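You operate a simulated robot arm through the tools that you are given. There is no shell and no other tool. Be economical: measure what you need, move in short steps, check, and stop when the job is done.

Carry out the task below with a simulated robot arm. There is one attempt and no reset: what you move stays moved.

## Task
Put things in order on the dining table top. At the end: the clear glass from the dining table top stands where the white small bottle (marked "LOTION") stood; the blue glass stands where the green glass stood; the green glass stands where the clear glass stood; the white small bottle from the dining table top stands on top of the tin (marked "BEANS"); the tea sachet from the dining table top stands on top of the red glasses case; whatever was shut is shut again. Leave all else as you found it, and nothing knocked over.

The check looks at the end state, three seconds after you hand in, the way a careful person would. Anything else that was tipped, shoved, dropped, spilled or broken makes it a failure.

## Robot
A 6-joint arm with a two-finger parallel gripper, fixed in place. Base frame: the origin is at the foot of the arm, x ahead of it, y to its left, z up; the work surface is at about z = 750. Lengths are in mm, angles in rad, forces in N, time in s.
With the tool pointing down near the work surface it reaches from about 300 to 740 mm from the base axis. Its first joint turns from -1.152 to 1.152 rad. Payload 2.45 kg.
The TCP is the grasp point between the finger pads, 24 mm short of the fingertips. In the tool frame z runs along the fingers and y along their closing line. Largest opening 68 mm; finger width 17, thickness 10; the body of the gripper, 40 by 70 mm, starts 41 mm behind the TCP.
Orientation is that of the tool frame in the base frame, as [roll, pitch, yaw] about the fixed x, y, z axes, in that order (R = Rz(yaw) Ry(pitch) Rx(roll)). With the fingers straight down and closing along the base's y, the tool's x points along the base's -x, its y along +y and its z along -z.

## Interface
- The arm moves only by the tool jog_arm. Its argument "rows" is a list of rows, each a list of 7 numbers: the shift along the tool's x, y, z in mm, then the turn, a rotation vector about the tool's x, y, z in rad, then the finger opening in mm, from 0 to 68. In form: [[dx, dy, dz, rx, ry, rz, grip], ...]. A call has 1 to 20 rows; each row is the pose to reach, as a shift and turn from the pose commanded when the call began, along the tool's axes at that moment. A row lasts 0.2 s, in which the tool goes at most 50 mm and 0.15 rad; a call with a longer step from one row to the next is refused whole, and so is a gripper value outside its range. Where a pose cannot be reached the arm comes as near as it can. A force on the tool above 40 N (or 10 N above the force at the start of the call, whichever is more), or a blocked arm, ends the call early, and 0.2 s more pass. Each finger travels about 108 mm/s and halts on what it meets, pressing with about 33 N; the grip force reading is that of the motor and also rises with nothing between the fingers. The clock runs only during rows and for 0.2 s after the last one: add rows that repeat a pose to give the fingers time. The reply holds the time, the measured pose of the TCP, the force on the tool along the base axes, the opening and the grip force, in the units named above and with some noise.
- Cameras (640 x 400 px; columns grow to the right, rows downward): "scene" is fixed at [175.7, 444.8, 1441.4]; the picture's right is [-0.48, -0.88, 0.00], its down [-0.69, 0.37, -0.62] and it looks along [0.55, -0.30, -0.78] (base axes); focal length 289 px, centre (320, 200). "wrist" rides on the gripper at [84, 11, -75] in the tool frame; the picture's right is [-0.13, 0.99, 0.00], its down [-0.60, -0.08, -0.79] and it looks along [-0.79, -0.10, 0.61] (tool axes); focal length 251 px, centre (320, 200).
- snapshot(camera): a new picture of that camera. It takes no simulated time.
- locate(camera, pixels): there is no depth. For up to 12 entries [column, row, z] of the newest picture of that camera ("zoom" is the newest enlarged one), the place [x, y] in the base frame at which the ray of that pixel passes the height z, good to about 2 mm. It takes no simulated time.
- zoom(camera, box): a new picture of the part [left, top, right, bottom] of that camera's present view, enlarged. It takes no simulated time.
- hand_in(): hands the job in; it is judged then, once.

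Keep the steps short. Do not move on a guess: measure, check each grasp and each placing, and mend mistakes. In all there are 80 turns and 54 pictures (those below and enlarged ones count). Leave the gripper open and the arm clear of the work at the hand-in unless told otherwise, and finish with a single line.

The tools are called after ">>>" as a command line: name --pt "numbers of a row" for each row, then --argument value for the rest, lists and objects as JSON in quotes. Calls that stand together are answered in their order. jog_arm: Moves the arm, as the interface text tells. Its arguments: {"type":"object","properties":{"rows":{"type":"array"}},"required":["rows"]} The other tools are called the same way: snapshot (camera) takes a picture; locate (camera, pixels) gives the place at which the rays of pixels pass given heights; zoom (camera, box) takes an enlarged picture of a part of a camera's view; hand_in () hands the job in.

At the start:

```text
time: 0.0
tool_pos: [474.3, 142.2, 1146.3]
tool_rot: [3.141, -0.001, 3.141]
ft_force: [0.1, -0.3, -0.3]
grip_width: 68.2
grasp_force: 0.2
```

scene: 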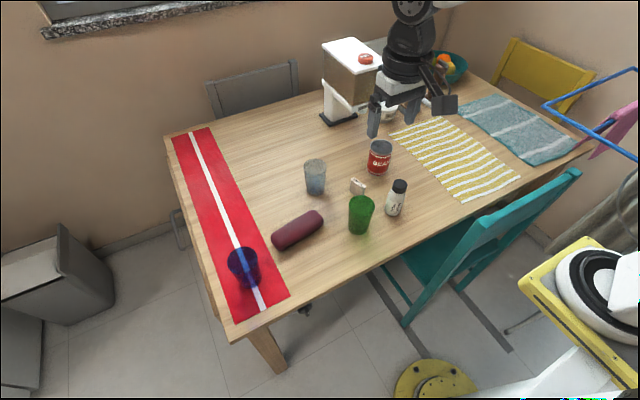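
wrist: 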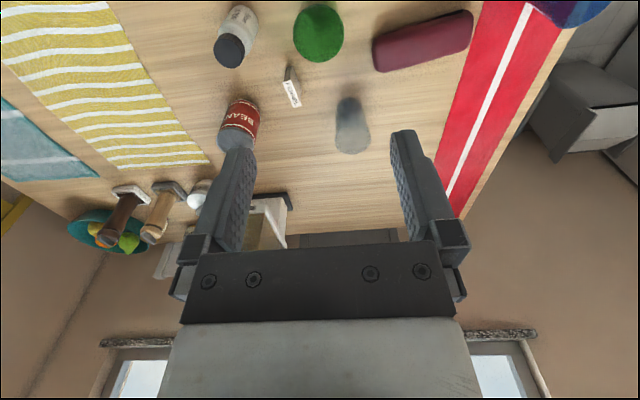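

I see the glasses, bottle, tin, sachet and case in the middle of the scene view. I'll enlarge that area to measure them.

>>> zoom --camera "scene" --box '[260, 120, 430, 260]'

>>> zoom --camera "scene" --box '[190, 190, 340, 320]'

>>> zoom --camera "wrist" --box '[190, 0, 500, 170]'

```text
2.86 times, centred on (345, 190) of scene
```

zoom: 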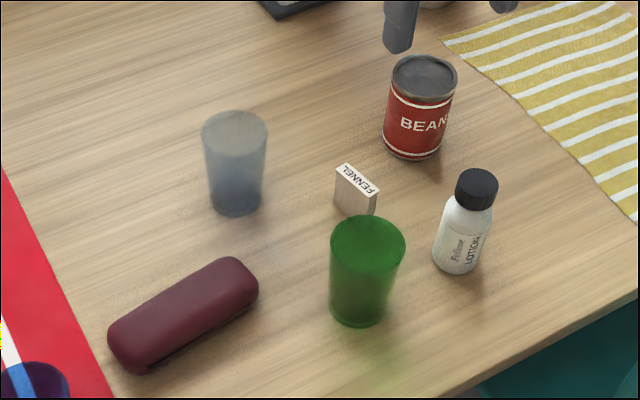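

```text
3.08 times, centred on (265, 255) of scene
```

zoom: 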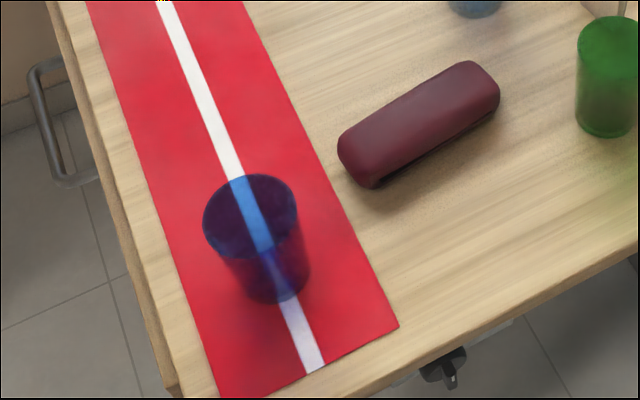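

```text
2.06 times, centred on (345, 85) of wrist
```

zoom: 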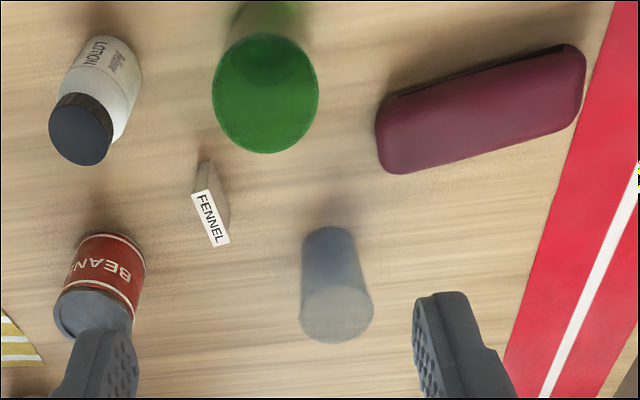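

I'll locate bases at table height and tops at a few candidate heights.

>>> locate --camera "scene" --pixels '[[315.6, 190.7, 750], [315.25, 164.8, 840], [315.25, 164.8, 860], [358.3, 227.8, 750], [361.8, 205.4, 840], [361.8, 205.4, 860], [393, 211.7, 750], [400.3, 184.4, 850], [400.3, 184.4, 880], [377.5, 170, 750], [381.75, 146.9, 840], [381.75, 146.9, 860]]'

>>> locate --camera "scene" --pixels '[[251, 281.6, 750], [242.6, 260.2, 840], [242.6, 260.2, 860], [358, 183.7, 790], [358, 183.7, 800], [354.5, 177, 795], [366, 186, 795], [350.6, 180.5, 795], [361.8, 189.7, 795], [349.9, 192.4, 750], [361.8, 198.4, 750]]'

>>> locate --camera "zoom" --pixels '[[193, 196, 790], [220, 189, 790], [230, 242, 790], [214, 247, 790], [204, 160, 750], [337, 315, 840], [337, 315, 850], [266, 94, 840], [266, 94, 860], [82, 133, 850], [82, 133, 870], [92, 315, 840]]'

>>> locate --camera "zoom" --pixels '[[383, 165, 770], [376, 120, 770], [395, 95, 750], [560, 45, 770], [585, 70, 770], [580, 110, 770], [400, 174, 770], [92, 315, 860], [205, 200, 780], [211, 218, 790]]'

```text
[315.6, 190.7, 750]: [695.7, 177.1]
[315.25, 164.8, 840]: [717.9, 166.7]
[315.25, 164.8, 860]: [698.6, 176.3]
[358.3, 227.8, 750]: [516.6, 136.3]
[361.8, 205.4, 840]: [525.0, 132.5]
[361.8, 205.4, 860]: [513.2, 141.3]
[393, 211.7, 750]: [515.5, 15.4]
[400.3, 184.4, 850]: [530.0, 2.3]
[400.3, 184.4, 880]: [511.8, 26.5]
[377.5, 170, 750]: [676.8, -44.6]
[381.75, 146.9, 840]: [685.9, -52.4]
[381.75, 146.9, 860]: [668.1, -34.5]
```

```text
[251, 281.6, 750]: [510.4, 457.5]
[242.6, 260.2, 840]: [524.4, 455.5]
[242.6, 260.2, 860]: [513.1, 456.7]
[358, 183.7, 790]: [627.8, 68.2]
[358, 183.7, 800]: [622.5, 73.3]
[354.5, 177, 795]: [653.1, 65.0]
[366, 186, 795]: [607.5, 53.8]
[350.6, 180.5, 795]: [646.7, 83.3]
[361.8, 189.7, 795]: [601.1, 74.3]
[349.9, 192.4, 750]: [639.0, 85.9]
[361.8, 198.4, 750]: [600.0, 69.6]
```

```text
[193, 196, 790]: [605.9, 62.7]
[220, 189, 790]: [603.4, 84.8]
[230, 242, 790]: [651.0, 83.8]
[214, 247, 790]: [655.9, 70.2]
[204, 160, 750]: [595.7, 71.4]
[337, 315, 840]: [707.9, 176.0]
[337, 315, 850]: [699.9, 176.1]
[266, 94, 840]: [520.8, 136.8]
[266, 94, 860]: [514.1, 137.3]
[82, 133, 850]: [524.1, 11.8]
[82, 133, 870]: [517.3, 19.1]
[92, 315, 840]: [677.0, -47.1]
```

```text
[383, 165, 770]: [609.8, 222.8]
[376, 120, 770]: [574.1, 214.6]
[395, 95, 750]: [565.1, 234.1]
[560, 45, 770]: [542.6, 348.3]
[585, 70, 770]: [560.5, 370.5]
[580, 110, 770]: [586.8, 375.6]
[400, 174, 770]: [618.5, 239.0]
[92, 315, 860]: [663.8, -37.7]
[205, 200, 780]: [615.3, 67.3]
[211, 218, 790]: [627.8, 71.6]
```

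Positions are consistent: clear glass (697,177), green (514,138), blue (512,457), bottle (515,18), tin (676,-45). I need precise widths, since the rims look near the 68 mm limit. I'll take strong enlargements.

>>> zoom --camera "scene" --box '[292, 152, 340, 200]'

>>> zoom --camera "scene" --box '[336, 190, 388, 240]'

>>> zoom --camera "scene" --box '[264, 202, 332, 256]'

>>> zoom --camera "scene" --box '[340, 135, 420, 220]'

```text
8.33 times, centred on (316, 176) of scene
```

zoom: 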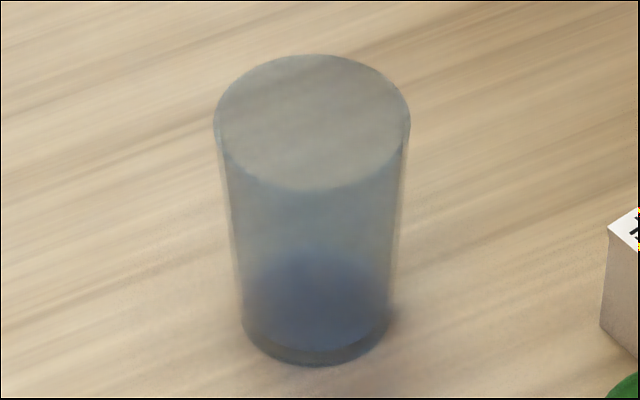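

```text
8.00 times, centred on (362, 215) of scene
```

zoom: 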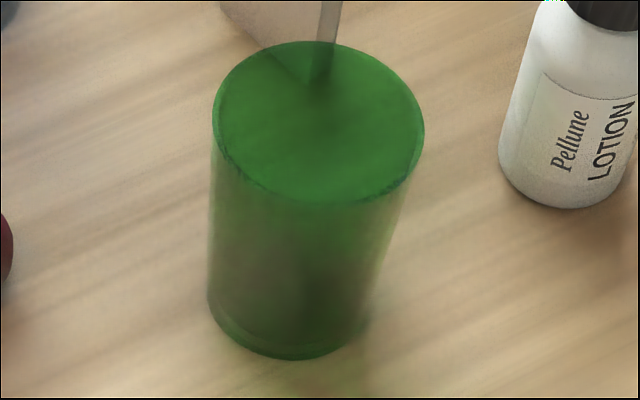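

```text
7.41 times, centred on (298, 229) of scene
```

zoom: 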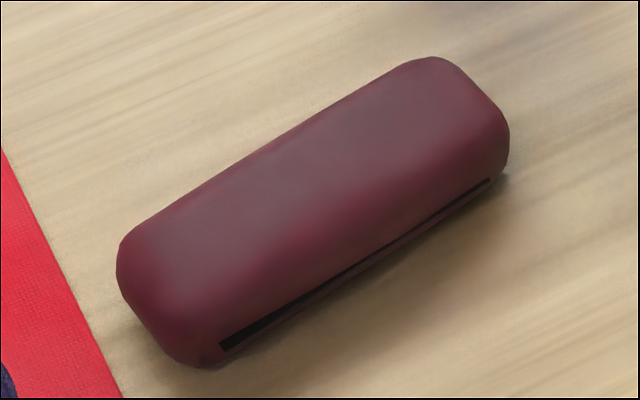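

```text
4.71 times, centred on (380, 178) of scene
```

zoom: 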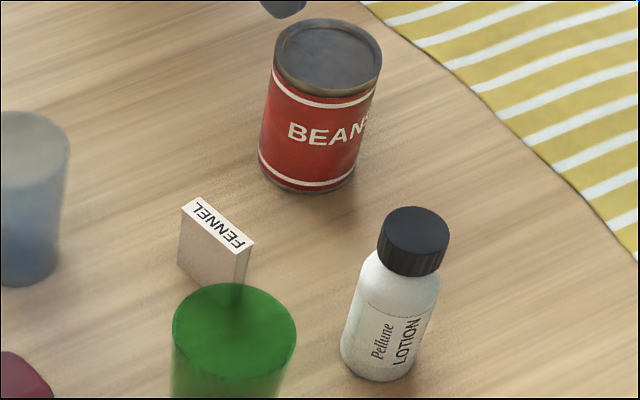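

The rims are about 67 mm wide, too tight to straddle, so I'll pinch the glasses by the wall with one finger inside. The bottle goes first. It is at (516,18), its top is about 870 and its body about 45 mm wide. I'll move above it at z≈950, fingers open.

>>> jog_arm --pt "-7 -21 33 0 0 0 68" --pt "-14 -42 66 0 0 0 68" --pt "-21 -63 99 0 0 0 68" --pt "-28 -84 132 0 0 0 68" --pt "-35 -105 165 0 0 0 68" --pt "-41.7 -124.2 196 0 0 0 68" --pt "-41.7 -124.2 196 0 0 0 68"

>>> zoom --camera "scene" --box '[340, 135, 460, 225]'

>>> snapshot --camera "wrist"

```text
time: 1.6
tool_pos: [515.0, 17.4, 950.8]
tool_rot: [3.141, 0.0, -3.14]
ft_force: [-0.5, 0.1, 0.8]
grip_width: 68.4
grasp_force: 0.1
```

```text
4.44 times, centred on (400, 180) of scene
```

zoom: 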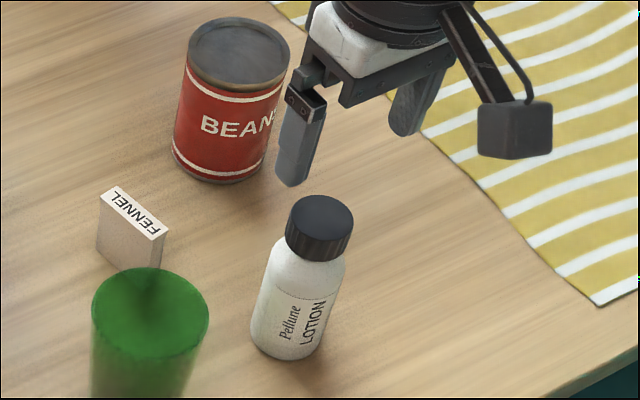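

```text
43 pictures are left
```

wrist: 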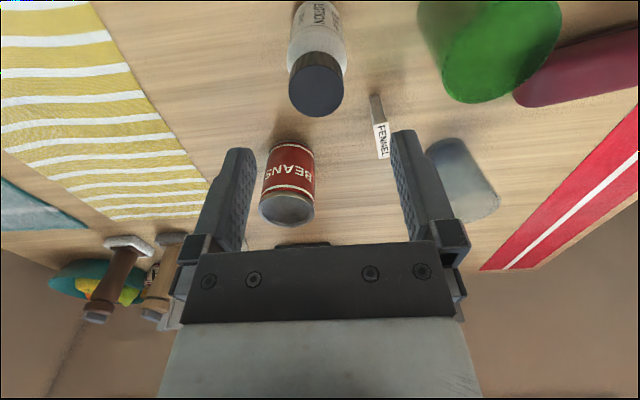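

The bottle cap is at about (316,92) in the wrist view. I'll check its place, and the tin top at (287,208).

>>> locate --camera "wrist" --pixels '[[316, 92, 865], [316, 92, 870], [316, 92, 875], [287, 209, 845], [287, 209, 850], [480, 50, 860]]'

>>> locate --camera "scene" --pixels '[[400.4, 184.1, 865], [400.4, 184.1, 870], [381.9, 147.2, 845], [381.9, 147.2, 850]]'

```text
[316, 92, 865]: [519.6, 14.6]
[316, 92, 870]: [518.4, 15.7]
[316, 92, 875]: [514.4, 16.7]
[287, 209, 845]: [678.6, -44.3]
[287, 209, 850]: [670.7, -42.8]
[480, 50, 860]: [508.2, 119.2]
```

```text
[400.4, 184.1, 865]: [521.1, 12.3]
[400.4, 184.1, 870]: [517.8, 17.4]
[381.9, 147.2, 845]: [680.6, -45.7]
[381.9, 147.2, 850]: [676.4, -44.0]
```

The bottle is at (517,17) with its top at 870, and the tin is at (677,-44.5). I'll descend to z=837 and close on the body.

>>> jog_arm --pt "-1 -0.5 40 0 0 0 68" --pt "-2 -0.5 75 0 0 0 68" --pt "-2 -0.5 100 0 0 0 68" --pt "-2 -0.5 113.5 0 0 0 68" --pt "-2 -0.5 113.5 0 0 0 68" --pt "-2 -0.5 113.5 0 0 0 44" --pt "-2 -0.5 113.5 0 0 0 36" --pt "-2 -0.5 113.5 0 0 0 36"

>>> zoom --camera "scene" --box '[340, 135, 460, 225]'

```text
time: 3.4
tool_pos: [517.8, 19.2, 836.3]
tool_rot: [-3.141, 0.0, 3.142]
ft_force: [0.1, 0.0, -0.5]
grip_width: 43.7
grasp_force: 32.7
```

```text
4.44 times, centred on (400, 180) of scene
```

zoom: 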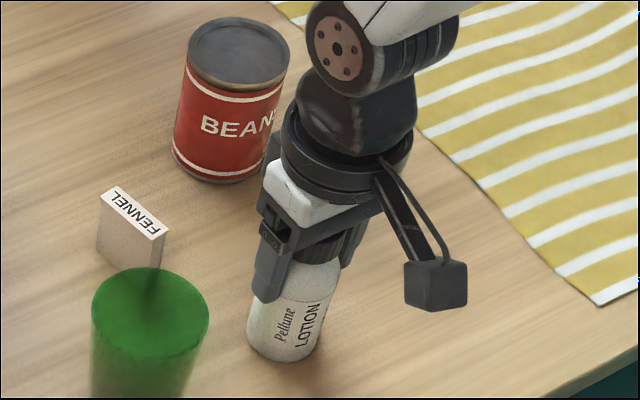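

The bottle is held (opening 43.7, force 33). I'll lift 130 mm, then carry it over the tin.

>>> jog_arm --pt "0 0 -30 0 0 0 36" --pt "0 0 -70 0 0 0 36" --pt "0 0 -110 0 0 0 36" --pt "0 0 -130 0 0 0 36" --pt "-30 -12 -130 0 0 0 36" --pt "-65 -25 -130 0 0 0 36" --pt "-100 -39 -130 0 0 0 36" --pt "-135 -53 -130 0 0 0 36" --pt "-159 -63 -130 0 0 0 36" --pt "-159 -63 -130 0 0 0 36" --pt "-159 -63 -130 0 0 0 36"

>>> zoom --camera "scene" --box '[330, 90, 450, 180]'

```text
time: 5.8
tool_pos: [677.6, -46.6, 968.0]
tool_rot: [3.142, 0.001, 3.141]
ft_force: [0.4, 0.8, -1.3]
grip_width: 44.0
grasp_force: 33.2
```

```text
4.44 times, centred on (390, 135) of scene
```

zoom: 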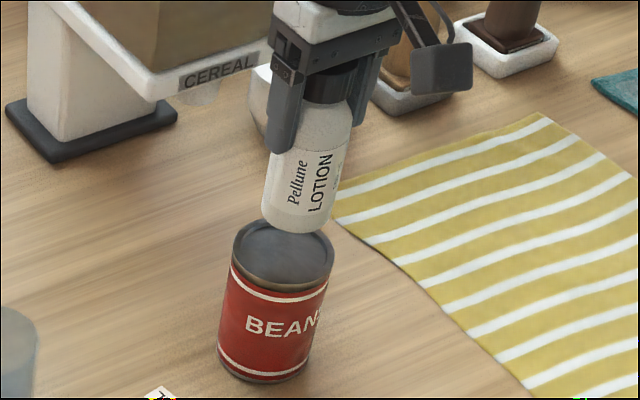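

The bottle base is about 30 mm above the tin. I'll lower most of the way, then in small steps.

>>> jog_arm --pt "0 1.5 14 0 0 0 36" --pt "0 1.5 26 0 0 0 36" --pt "0 1.5 29 0 0 0 36" --pt "0 1.5 30 0 0 0 36" --pt "0 1.5 31 0 0 0 36" --pt "0 1.5 31 0 0 0 36"

>>> zoom --camera "scene" --box '[350, 100, 420, 170]'

```text
time: 7.2
tool_pos: [678.5, -44.4, 936.0]
tool_rot: [3.141, 0.001, -3.141]
ft_force: [-2.4, -2.3, 9.2]
grip_width: 43.7
grasp_force: 33.1
```

```text
5.71 times, centred on (385, 135) of scene
```

zoom: 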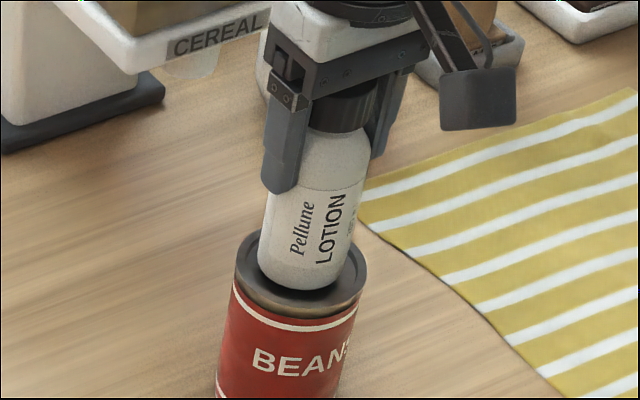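

Contact reads 9 N upward and the bottle sits centred on the tin. I'll open and rise.

>>> jog_arm --pt "0 0 0 0 0 0 46" --pt "0 0 0 0 0 0 54" --pt "0 0 0 0 0 0 66" --pt "0 0 0 0 0 0 66" --pt "0 0 -20 0 0 0 66" --pt "0 0 -50 0 0 0 66" --pt "0 0 -80 0 0 0 66" --pt "0 0 -80 0 0 0 66"

>>> zoom --camera "scene" --box '[340, 90, 430, 180]'

```text
time: 9.0
tool_pos: [679.8, -43.9, 1018.9]
tool_rot: [-3.139, 0.0, -3.14]
ft_force: [0.6, -0.2, -0.9]
grip_width: 65.9
grasp_force: 0.1
```

```text
4.44 times, centred on (385, 135) of scene
```

zoom: 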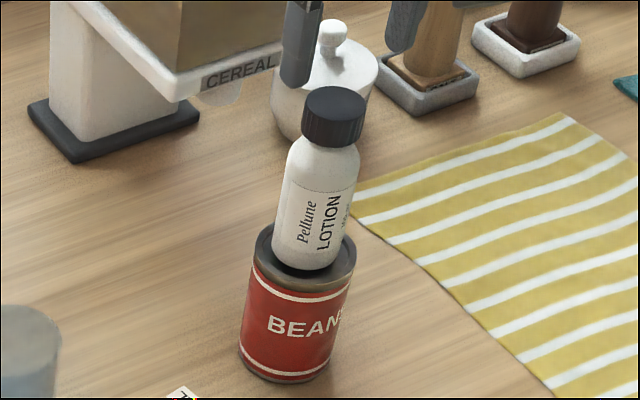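

The bottle stands on the tin. Next is the clear glass, so I'll compute a refined location for it and the green rim.

>>> locate --camera "scene" --pixels '[[315.1, 166.7, 850], [315.1, 166.7, 855], [315.1, 166.7, 860], [315.46, 189.7, 750], [303.5, 166.7, 855], [327.1, 166.7, 855], [361.8, 205.3, 850], [361.8, 205.3, 855], [361.8, 205.3, 860]]'

>>> snapshot --camera "wrist"

```text
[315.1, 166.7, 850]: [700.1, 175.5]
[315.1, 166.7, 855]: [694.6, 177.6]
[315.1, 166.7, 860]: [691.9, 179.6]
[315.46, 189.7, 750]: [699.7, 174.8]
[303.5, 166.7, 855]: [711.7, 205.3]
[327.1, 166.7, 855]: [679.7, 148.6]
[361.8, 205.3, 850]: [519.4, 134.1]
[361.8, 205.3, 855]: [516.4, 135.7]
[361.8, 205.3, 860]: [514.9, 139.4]
```

```text
38 pictures are left
```

wrist: 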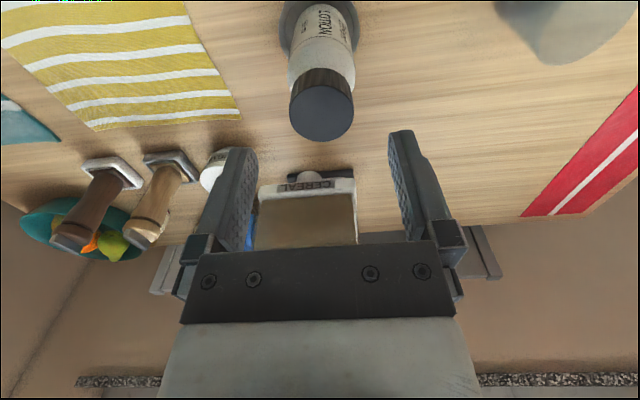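

I'll move back and left to view the clear glass squarely with the wrist camera, moving horizontally first to clear the bottle.

>>> jog_arm --pt "24 35 0 0 0 0 60" --pt "48 70 0 0 0 0 50" --pt "72 105 0 0 0 0 40" --pt "96 140 10 0 0 0 30" --pt "120 175 30 0 0 0 30" --pt "145 209 54 0 0 0 30" --pt "145 209 54 0 0 0 30"

>>> zoom --camera "wrist" --box '[220, 50, 420, 200]'

```text
time: 10.6
tool_pos: [531.5, 166.1, 961.5]
tool_rot: [-3.141, 0.0, -3.141]
ft_force: [-0.6, 1.1, -0.7]
grip_width: 30.0
grasp_force: 0.0
```

```text
2.67 times, centred on (320, 125) of wrist
```

zoom: 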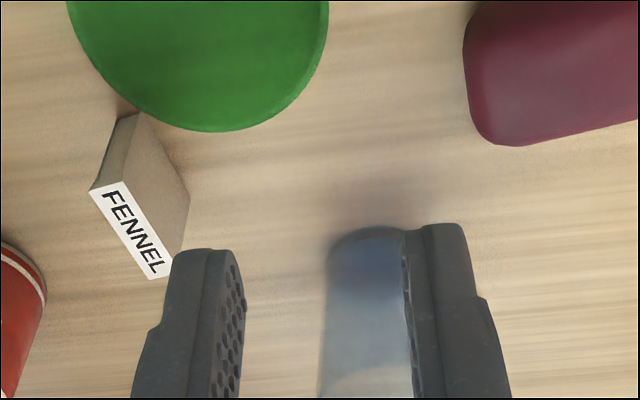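

The glass is half hidden behind the fingers from here. The scene and first wrist measurements agree on centre (699.5,175.5) and rim z≈851. I'll go above its near-right wall (y≈144.5) at z=905 with the slight tilt of the wall, opening 30.

>>> jog_arm --pt "-40 -5 0 0 0 0 30" --pt "-80 -10 10 0 0 0 30" --pt "-120 -15 30 0 0 0 30" --pt "-150 -20 45 -0.025 0 0 30" --pt "-168 -21.6 57 -0.05 0 0 30" --pt "-168 -21.6 57 -0.05 0 0 30" --pt "-168 -21.6 57 -0.05 0 0 30"

>>> zoom --camera "scene" --box '[280, 120, 370, 200]'

>>> snapshot --camera "wrist"

```text
time: 12.2
tool_pos: [699.2, 146.5, 902.2]
tool_rot: [3.091, -0.002, 3.141]
ft_force: [0.5, 0.0, 0.4]
grip_width: 29.9
grasp_force: 0.0
```

```text
5.00 times, centred on (325, 160) of scene
```

zoom: 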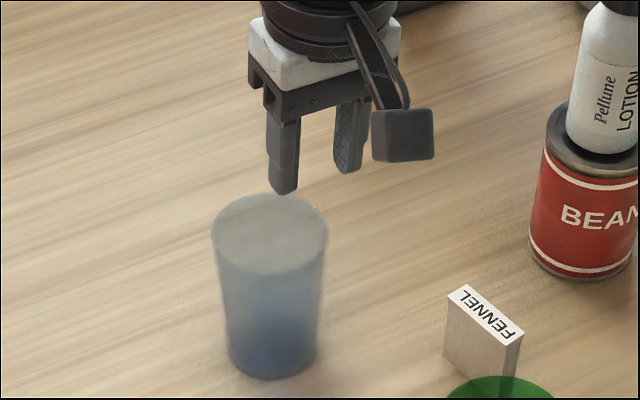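

```text
35 pictures are left
```

wrist: 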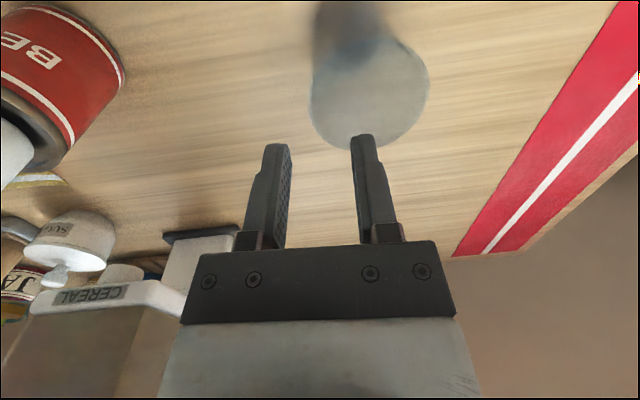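

The rim shows in the wrist view, centre ≈(369,88), left ≈(309,95), right ≈(429,85). I'll locate it at candidate rim heights.

>>> locate --camera "wrist" --pixels '[[369, 90, 845], [369, 90, 850], [369, 90, 855], [309, 95, 850], [429, 85, 850], [361, 149, 850], [361, 149, 855]]'

>>> locate --camera "scene" --pixels '[[315, 166.9, 845], [315, 166.9, 850], [315, 166.9, 855]]'

>>> zoom --camera "wrist" --box '[270, 10, 450, 170]'

```text
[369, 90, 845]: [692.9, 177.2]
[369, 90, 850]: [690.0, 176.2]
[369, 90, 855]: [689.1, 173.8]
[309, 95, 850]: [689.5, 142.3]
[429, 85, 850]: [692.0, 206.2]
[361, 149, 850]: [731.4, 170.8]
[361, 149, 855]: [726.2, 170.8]
```

```text
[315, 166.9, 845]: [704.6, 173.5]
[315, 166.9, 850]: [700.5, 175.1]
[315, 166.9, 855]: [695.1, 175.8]
```

```text
2.50 times, centred on (360, 90) of wrist
```

zoom: 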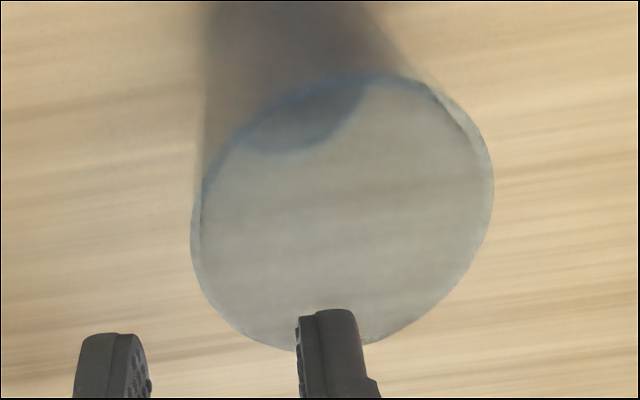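

The centre is about (698,175), rim radius 32, and the wall to pinch is at y≈144.5. The right finger will be inside and the left outside. I'll descend slowly to z≈838, watching the force.

>>> jog_arm --pt "1 -2 25 0 0 0 30" --pt "1 -3 40 0 0 0 30" --pt "1 -3.5 50 0 0 0 30" --pt "1 -4 58 0 0 0 30" --pt "1 -4 64 0 0 0 30" --pt "1 -4 64 0 0 0 30"

>>> zoom --camera "scene" --box '[280, 120, 370, 200]'

```text
time: 13.6
tool_pos: [698.9, 144.5, 840.9]
tool_rot: [3.091, 0.001, -3.141]
ft_force: [0.4, -0.5, 0.0]
grip_width: 30.3
grasp_force: 0.1
```

```text
5.00 times, centred on (325, 160) of scene
```

zoom: 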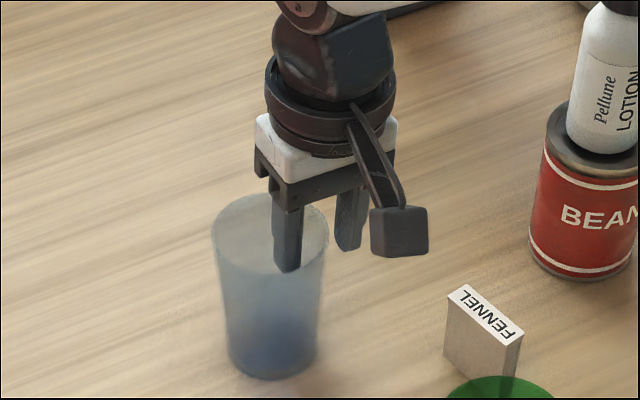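

One finger is inside, one outside, with no contact. I'll close on the wall.

>>> jog_arm --pt "0 0 0 0 0 0 18" --pt "0 0 0 0 0 0 8" --pt "0 0 0 0 0 0 0" --pt "0 0 0 0 0 0 0"

>>> zoom --camera "scene" --box '[280, 120, 370, 200]'

```text
time: 14.6
tool_pos: [699.7, 144.6, 841.5]
tool_rot: [3.091, 0.002, -3.141]
ft_force: [0.8, -0.2, 0.9]
grip_width: 8.1
grasp_force: 30.5
```

```text
5.00 times, centred on (325, 160) of scene
```

zoom: 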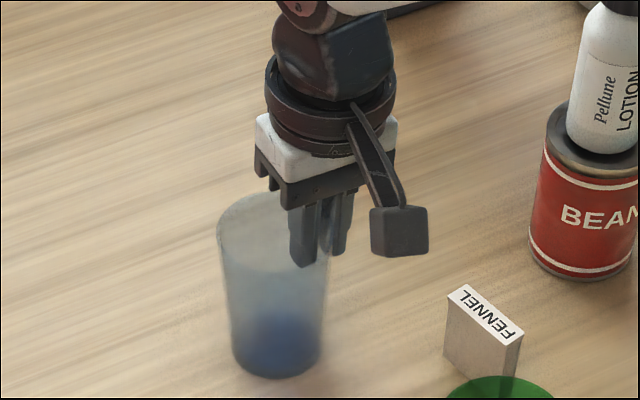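

The wall is held (8 mm, 30 N) and the glass moved about 3 mm toward −y. I'll lift it straight up 60 mm and check.

>>> jog_arm --pt "0 0.5 -10 0 0 0 0" --pt "0 1 -20 0 0 0 0" --pt "0 2 -40 0 0 0 0" --pt "0 3 -60 0 0 0 0" --pt "0 3 -60 0 0 0 0"

>>> zoom --camera "scene" --box '[280, 110, 370, 190]'

```text
time: 15.8
tool_pos: [698.3, 143.2, 901.3]
tool_rot: [3.089, 0.0, 3.14]
ft_force: [0.0, -0.2, -0.7]
grip_width: 8.2
grasp_force: 29.7
```

```text
5.00 times, centred on (325, 150) of scene
```

zoom: 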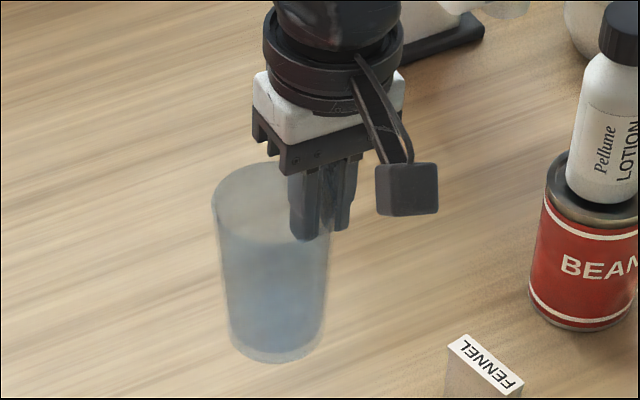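

The glass hangs upright. I'll raise it another 90 mm and carry it to above the bottle's old place, TCP target (517.5,-9.5).

>>> jog_arm --pt "0 1.5 -30 0 0 0 0" --pt "0 3 -60 0 0 0 0" --pt "0 4.5 -90 0 0 0 0" --pt "26 -17.3 -91 0 0 0 0" --pt "52 -39 -92 0 0 0 0" --pt "78 -61 -93 0 0 0 0" --pt "104 -83 -94 0 0 0 0" --pt "130 -105 -95.5 0 0 0 0" --pt "156 -127 -96.5 0 0 0 0" --pt "181 -148 -97.5 0 0 0 0" --pt "181 -148 -97.5 0 0 0 0" --pt "181 -148 -97.5 0 0 0 0"

>>> zoom --camera "scene" --box '[330, 120, 460, 230]'

```text
time: 18.4
tool_pos: [519.4, -8.8, 988.4]
tool_rot: [3.091, 0.001, -3.141]
ft_force: [0.4, -0.4, -1.1]
grip_width: 8.3
grasp_force: 30.1
```

```text
3.64 times, centred on (395, 175) of scene
```

zoom: 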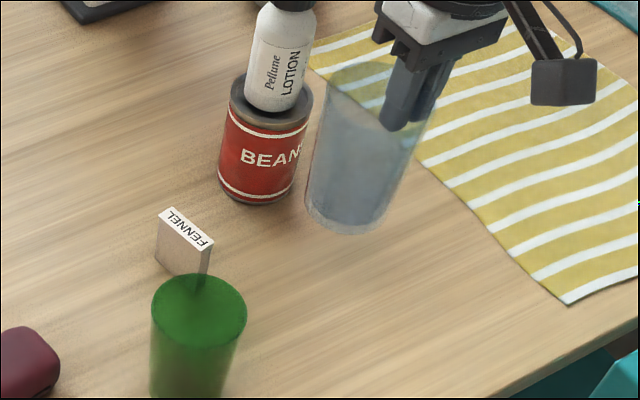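

I'll check the hanging glass's place: base centre ≈(402,176.5) at z≈897 and rim centre ≈(411,147.5) at z≈998.

>>> locate --camera "scene" --pixels '[[402, 176.5, 897], [411, 147.5, 998]]'

```text
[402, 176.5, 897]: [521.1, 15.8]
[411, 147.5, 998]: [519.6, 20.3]
```

It is centred near (520,18). I'll shift 3 mm back and lower it, slowly near the table.

>>> jog_arm --pt "3 -2 40 0 0 0 0" --pt "3 -4 80 0 0 0 0" --pt "3 -6 115 0 0 0 0" --pt "3 -6.8 135 0 0 0 0" --pt "3 -7.1 141 0 0 0 0" --pt "3 -7.2 144 0 0 0 0" --pt "3 -7.3 146 0 0 0 0" --pt "3 -7.3 146 0 0 0 0"

>>> zoom --camera "scene" --box '[345, 150, 445, 235]'

```text
time: 20.2
tool_pos: [517.0, -9.9, 844.4]
tool_rot: [3.092, 0.002, -3.141]
ft_force: [-0.4, -0.8, -1.8]
grip_width: 8.2
grasp_force: 29.9
```

```text
4.71 times, centred on (395, 192) of scene
```

zoom: 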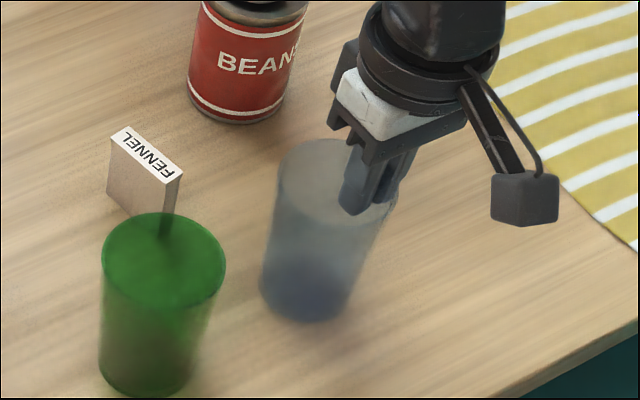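

No contact yet, about 3 mm to go. I'll lower in 1 mm steps.

>>> jog_arm --pt "0 0 1 0 0 0 0" --pt "0 0 2 0 0 0 0" --pt "0 -0.1 2.5 0 0 0 0" --pt "0 -0.1 2.5 0 0 0 0"

```text
time: 21.2
tool_pos: [516.5, -8.9, 840.8]
tool_rot: [3.092, 0.001, -3.14]
ft_force: [0.0, 0.5, -1.9]
grip_width: 8.1
grasp_force: 30.1
```

>>> jog_arm --pt "0 0 0.7 0 0 0 0" --pt "0 0 1.4 0 0 0 0" --pt "0 0 2 0 0 0 0" --pt "0 0 2 0 0 0 0"

```text
time: 22.2
tool_pos: [515.9, -10.0, 840.6]
tool_rot: [3.09, 0.002, 3.141]
ft_force: [-5.8, 0.3, 16.6]
grip_width: 8.0
grasp_force: 30.1
```

Firm contact (16.6 N up). I'll open to 28 and rise vertically.

>>> jog_arm --pt "0 0 -0.8 0 0 0 0" --pt "0 0 -0.8 0 0 0 14" --pt "0 0 -0.8 0 0 0 28" --pt "0 0 -0.8 0 0 0 28" --pt "0 1 -20 0 0 0 28" --pt "0 3 -60 0 0 0 28" --pt "0 5 -100 0 0 0 28" --pt "0 5 -100 0 0 0 28"

>>> zoom --camera "scene" --box '[345, 150, 445, 235]'

```text
time: 24.0
tool_pos: [516.4, -10.2, 940.6]
tool_rot: [3.091, 0.0, -3.141]
ft_force: [0.0, -0.2, 0.3]
grip_width: 28.1
grasp_force: 0.0
```

```text
4.71 times, centred on (395, 192) of scene
```

zoom: 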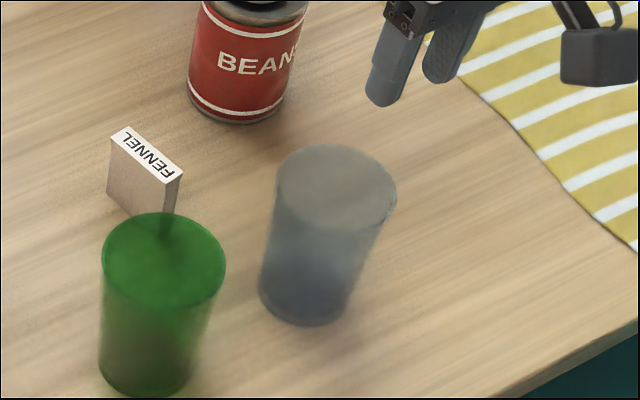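

The clear glass stands in the bottle's old place. Next is the green glass, centre (517.5,136). I'll move to its right wall (TCP y=108.5), descend to z≈840 and check.

>>> jog_arm --pt "0 35 2 0 0 0 30" --pt "0 70 10 0 0 0 30" --pt "-1 100 25 0 0 0 30" --pt "-1 116.5 41.5 0 0 0 30" --pt "-1 116.5 41.5 0 0 0 30" --pt "-1 115.5 65 0 0 0 30" --pt "-1 114.6 80 0 0 0 30" --pt "-1 113.8 95 0 0 0 30" --pt "-1 113.2 106 0 0 0 30" --pt "-1 113.2 106 0 0 0 30"

>>> zoom --camera "scene" --box '[320, 165, 410, 245]'

>>> zoom --camera "wrist" --box '[200, 0, 480, 200]'

```text
time: 26.2
tool_pos: [517.2, 107.8, 838.9]
tool_rot: [3.091, 0.001, -3.141]
ft_force: [-0.1, -0.2, 0.6]
grip_width: 29.9
grasp_force: 0.0
```

```text
5.00 times, centred on (365, 205) of scene
```

zoom: 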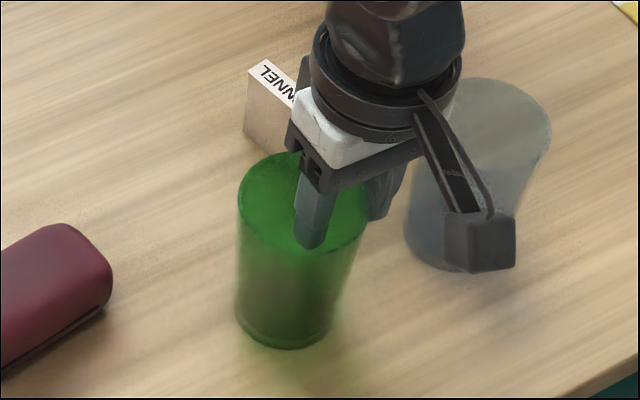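

```text
2.00 times, centred on (340, 100) of wrist
```

zoom: 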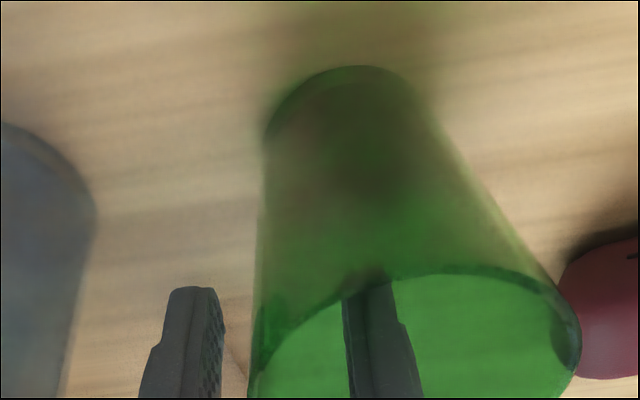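

It straddles the wall well. I'll close, then lift 60 mm.

>>> jog_arm --pt "0 0 0 0 0 0 18" --pt "0 0 0 0 0 0 8" --pt "0 0 0 0 0 0 0" --pt "0 0 0 0 0 0 0" --pt "0 0 0 0 0 0 0" --pt "0 0.5 -10 0 0 0 0" --pt "0 1 -20 0 0 0 0" --pt "0 2 -40 0 0 0 0" --pt "0 3 -60 0 0 0 0" --pt "0 3 -60 0 0 0 0"

>>> zoom --camera "scene" --box '[320, 145, 420, 235]'

```text
time: 28.4
tool_pos: [518.4, 110.7, 900.1]
tool_rot: [3.09, 0.0, 3.141]
ft_force: [0.0, -0.4, -1.3]
grip_width: 8.4
grasp_force: 30.1
```

```text
4.44 times, centred on (370, 190) of scene
```

zoom: 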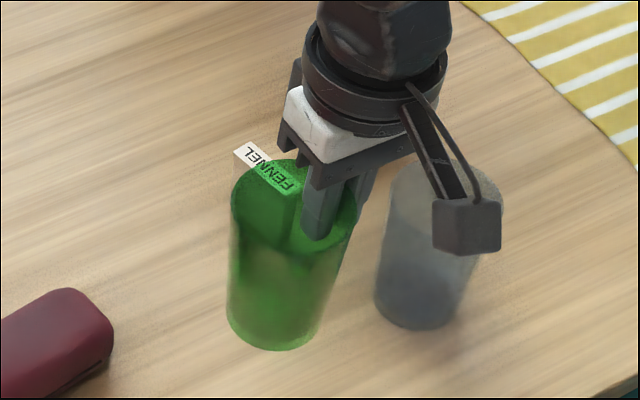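

The green glass is held and upright. I'll carry it to the clear glass's old place (698.5,175), raised 40 mm more.

>>> jog_arm --pt "0 1 -20 0 0 0 0" --pt "0 2 -40 0 0 0 0" --pt "-36 9.7 -39.6 0 0 0 0" --pt "-72 17.4 -39.2 0 0 0 0" --pt "-108 25.1 -38.8 0 0 0 0" --pt "-144 32.8 -38.4 0 0 0 0" --pt "-180 40.5 -38 0 0 0 0" --pt "-180 40.5 -38 0 0 0 0" --pt "-180 40.5 -38 0 0 0 0"

>>> zoom --camera "scene" --box '[270, 105, 370, 195]'

```text
time: 30.4
tool_pos: [695.5, 147.9, 940.2]
tool_rot: [3.092, -0.001, -3.141]
ft_force: [-0.9, -0.2, -1.8]
grip_width: 8.6
grasp_force: 29.4
```

```text
4.44 times, centred on (320, 150) of scene
```

zoom: 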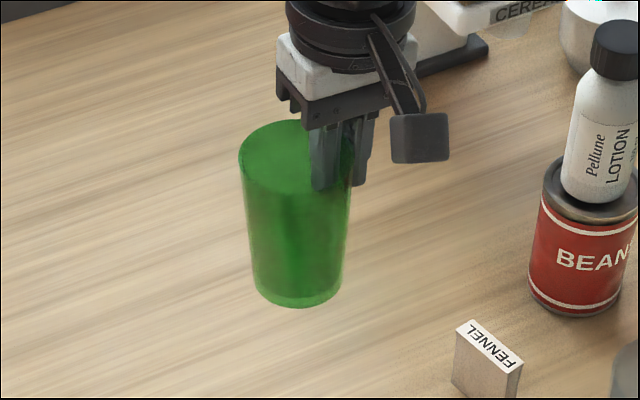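

The base is centred over (699,175). I'll lower it, slowing at the end.

>>> jog_arm --pt "0 -2 40 0 0 0 0" --pt "0 -3.8 75 0 0 0 0" --pt "0 -4.5 90 0 0 0 0" --pt "0 -4.8 96 0 0 0 0" --pt "0 -4.9 98 0 0 0 0" --pt "0 -4.9 99 0 0 0 0" --pt "0 -4.9 99 0 0 0 0"

```text
time: 32.0
tool_pos: [697.0, 147.3, 839.3]
tool_rot: [3.091, 0.0, -3.141]
ft_force: [0.3, 0.8, -2.1]
grip_width: 8.3
grasp_force: 30.0
```

>>> jog_arm --pt "0 0 0.7 0 0 0 0" --pt "0 0 1.4 0 0 0 0" --pt "0 0 2 0 0 0 0" --pt "0 0 2 0 0 0 0"

```text
time: 33.0
tool_pos: [697.2, 147.7, 839.5]
tool_rot: [3.092, 0.003, -3.141]
ft_force: [-2.2, -0.9, 4.1]
grip_width: 8.3
grasp_force: 30.3
```

Light contact (4 N). I'll open and rise.

>>> jog_arm --pt "0 0 0 0 0 0 0" --pt "0 0 0 0 0 0 14" --pt "0 0 0 0 0 0 28" --pt "0 0 0 0 0 0 28" --pt "0 1 -20 0 0 0 28" --pt "0 3 -60 0 0 0 28" --pt "0 5 -100 0 0 0 28" --pt "0 5 -100 0 0 0 28"

>>> zoom --camera "scene" --box '[280, 120, 370, 200]'

>>> zoom --camera "scene" --box '[210, 235, 280, 295]'

```text
time: 34.8
tool_pos: [697.2, 147.9, 939.2]
tool_rot: [3.09, 0.0, -3.141]
ft_force: [-0.1, -1.0, 0.4]
grip_width: 27.9
grasp_force: 0.1
```

```text
5.00 times, centred on (325, 160) of scene
```

zoom: 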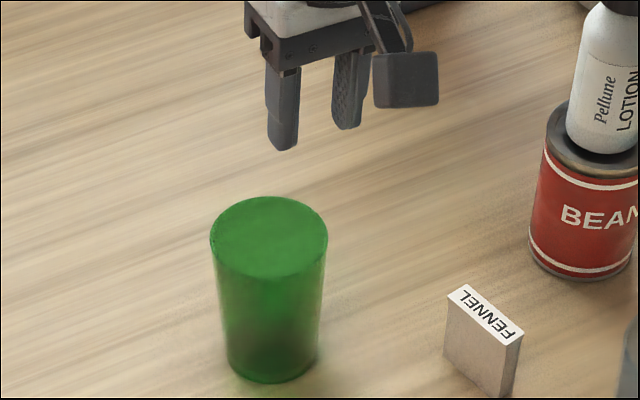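

```text
6.67 times, centred on (245, 265) of scene
```

zoom: 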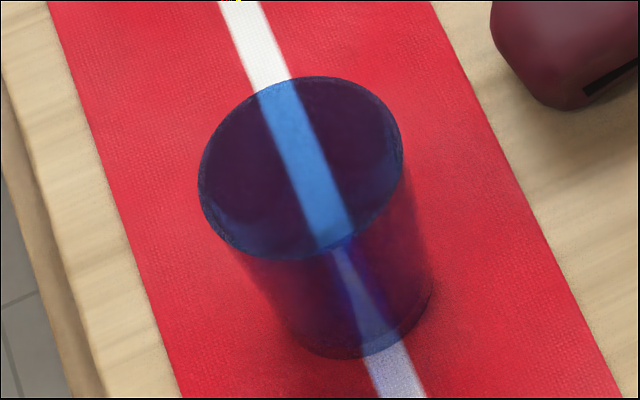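

The green glass matches the clear one's old place. Now I'll locate the blue glass: rim centre ≈(242.1,260.2), base ≈(249.5,279.5).

>>> locate --camera "scene" --pixels '[[242.1, 260.2, 845], [242.1, 260.2, 851], [242.1, 260.2, 855], [249.5, 279.5, 751], [257.5, 260.2, 851], [226.7, 260.2, 851]]'

```text
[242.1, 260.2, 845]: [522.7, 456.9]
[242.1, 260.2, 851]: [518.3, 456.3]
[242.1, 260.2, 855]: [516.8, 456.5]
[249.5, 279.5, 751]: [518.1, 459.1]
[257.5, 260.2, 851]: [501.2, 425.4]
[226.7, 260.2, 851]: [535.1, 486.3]
```

The blue glass is centred at (518,457). I'll hover at its right wall, z≈905, and check.

>>> jog_arm --pt "20 31 2 0 0 0 30" --pt "40 62 4 0 0 0 30" --pt "60 93 5 0 0 0 30" --pt "80 124 7 0 0 0 30" --pt "100 155 9 0 0 0 30" --pt "120 187 12 0 0 0 30" --pt "140 218 20 0 0 0 30" --pt "160 249 33 0 0 0 30" --pt "179 280 48 0 0 0 30" --pt "179 280 48 0 0 0 30" --pt "179 280 48 0 0 0 30"

>>> snapshot --camera "wrist"

```text
time: 37.2
tool_pos: [517.9, 428.7, 903.6]
tool_rot: [3.091, -0.001, -3.141]
ft_force: [-0.4, -0.1, 0.0]
grip_width: 29.9
grasp_force: 0.0
```

```text
21 pictures are left
```

wrist: 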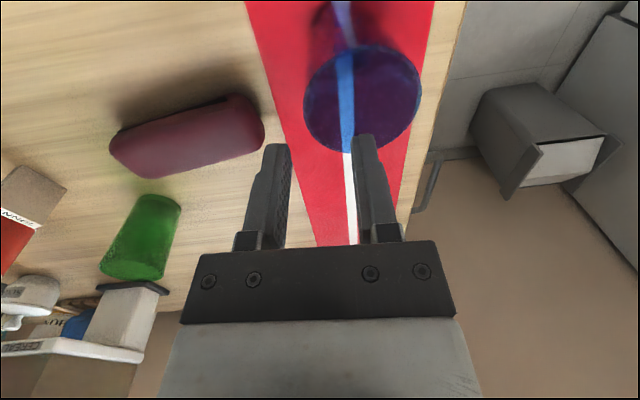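

>>> locate --camera "wrist" --pixels '[[303, 102, 850], [422, 92, 850], [355, 153, 850], [362, 98, 850]]'

```text
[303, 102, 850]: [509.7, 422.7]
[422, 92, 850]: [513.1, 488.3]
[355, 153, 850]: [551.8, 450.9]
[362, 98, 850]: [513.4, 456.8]
```

The centre is (518.5,456), so TCP y≈428.5 is right. I'll descend 64 mm vertically.

>>> jog_arm --pt "0 -1.2 25 0 0 0 30" --pt "0 -2 40 0 0 0 30" --pt "0 -2.5 50 0 0 0 30" --pt "0 -2.9 58 0 0 0 30" --pt "0 -3.2 64 0 0 0 30" --pt "0 -3.2 64 0 0 0 30"

>>> zoom --camera "scene" --box '[200, 220, 300, 300]'

```text
time: 38.6
tool_pos: [517.0, 428.3, 840.8]
tool_rot: [3.091, -0.002, -3.141]
ft_force: [0.0, 0.8, -0.2]
grip_width: 29.6
grasp_force: 0.1
```

```text
5.00 times, centred on (250, 260) of scene
```

zoom: 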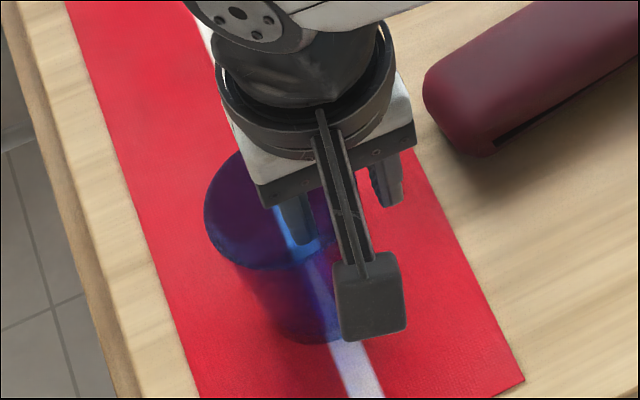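

One finger is inside and one outside, so I'll close and lift.

>>> jog_arm --pt "0 0 0 0 0 0 18" --pt "0 0 0 0 0 0 8" --pt "0 0 0 0 0 0 0" --pt "0 0 0 0 0 0 0" --pt "0 0 0 0 0 0 0" --pt "0 0.5 -10 0 0 0 0" --pt "0 1 -20 0 0 0 0" --pt "0 2 -40 0 0 0 0" --pt "0 3.5 -70 0 0 0 0" --pt "0 5 -100 0 0 0 0" --pt "0 5 -100 0 0 0 0"

>>> zoom --camera "scene" --box '[200, 180, 300, 290]'

```text
time: 41.0
tool_pos: [517.3, 429.4, 941.9]
tool_rot: [3.094, -0.001, -3.141]
ft_force: [0.4, -0.4, -1.7]
grip_width: 7.9
grasp_force: 29.8
```

```text
3.64 times, centred on (250, 235) of scene
```

zoom: 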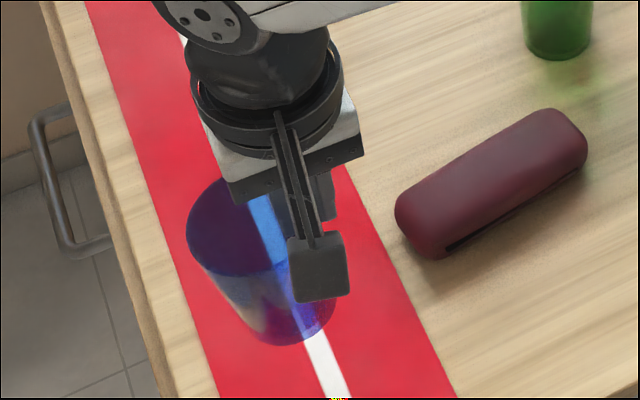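

It is held. I'll carry it −320 mm in y at constant height to the green glass's old place.

>>> jog_arm --pt "0 -40 -2 0 0 0 0" --pt "0 -80 -4 0 0 0 0" --pt "0 -120 -6 0 0 0 0" --pt "0 -160 -8 0 0 0 0" --pt "0 -200 -10 0 0 0 0" --pt "0 -240 -12 0 0 0 0" --pt "0 -280 -14 0 0 0 0" --pt "0 -319.6 -16 0 0 0 0" --pt "0 -319.6 -16 0 0 0 0" --pt "0 -319.6 -16 0 0 0 0"

>>> zoom --camera "scene" --box '[320, 135, 430, 235]'

```text
time: 43.2
tool_pos: [516.9, 109.3, 941.4]
tool_rot: [3.093, 0.001, -3.141]
ft_force: [-0.8, -0.6, -2.0]
grip_width: 8.0
grasp_force: 29.9
```

```text
4.00 times, centred on (375, 185) of scene
```

zoom: 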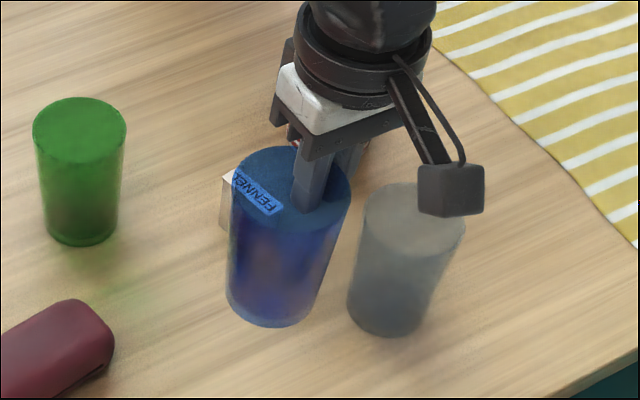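

>>> locate --camera "scene" --pixels '[[362.2, 208.3, 851], [369.2, 180, 951]]'

```text
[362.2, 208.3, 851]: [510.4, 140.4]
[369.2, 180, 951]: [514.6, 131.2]
```

It's within a few mm, so I'll shift +2 mm in x and lower, slowing at the end.

>>> jog_arm --pt "-1 -2 40 0 0 0 0" --pt "-2 -3.8 75 0 0 0 0" --pt "-2 -4.4 88 0 0 0 0" --pt "-2 -4.7 94 0 0 0 0" --pt "-2 -4.8 97 0 0 0 0" --pt "-2 -4.9 98.5 0 0 0 0" --pt "-2 -4.9 98.5 0 0 0 0"

```text
time: 44.8
tool_pos: [520.0, 110.8, 841.5]
tool_rot: [3.092, 0.0, -3.141]
ft_force: [0.5, -0.7, -1.9]
grip_width: 8.1
grasp_force: 30.6
```

>>> jog_arm --pt "0 0 1 0 0 0 0" --pt "0 0 1.7 0 0 0 0" --pt "0 0 2.4 0 0 0 0" --pt "0 0 2.4 0 0 0 0"

```text
time: 45.8
tool_pos: [518.9, 109.5, 840.3]
tool_rot: [3.092, 0.003, 3.141]
ft_force: [-4.9, -4.7, 24.8]
grip_width: 8.1
grasp_force: 30.4
```

Contact (25 N). I'll ease up 1 mm, open and rise.

>>> jog_arm --pt "0 0 -1.2 0 0 0 0" --pt "0 0 -1.2 0 0 0 0" --pt "0 0 -1.2 0 0 0 14" --pt "0 0 -1.2 0 0 0 28" --pt "0 0 -1.2 0 0 0 28" --pt "0 1 -20 0 0 0 28" --pt "0 3 -60 0 0 0 28" --pt "0 5 -100 0 0 0 28" --pt "0 7.5 -150 0 0 0 28" --pt "0 7.5 -150 0 0 0 28"

>>> zoom --camera "scene" --box '[310, 135, 420, 245]'

>>> zoom --camera "wrist" --box '[140, 0, 500, 225]'

```text
time: 48.0
tool_pos: [519.3, 109.4, 992.3]
tool_rot: [3.091, -0.002, 3.14]
ft_force: [0.4, -0.2, 1.1]
grip_width: 27.8
grasp_force: 0.1
```

```text
3.64 times, centred on (365, 190) of scene
```

zoom: 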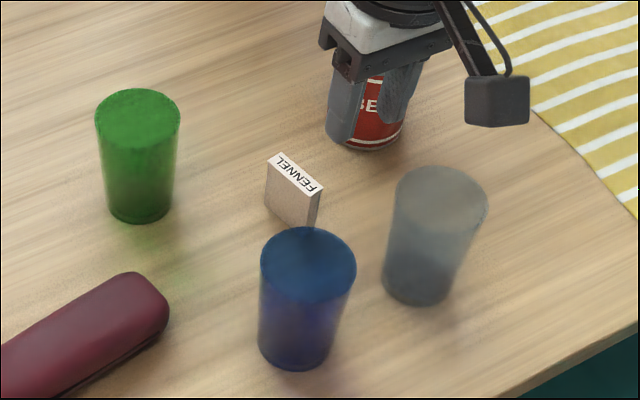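

```text
1.78 times, centred on (320, 112) of wrist
```

zoom: 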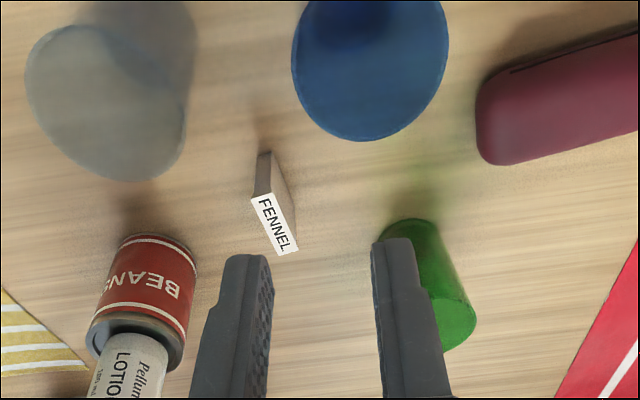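

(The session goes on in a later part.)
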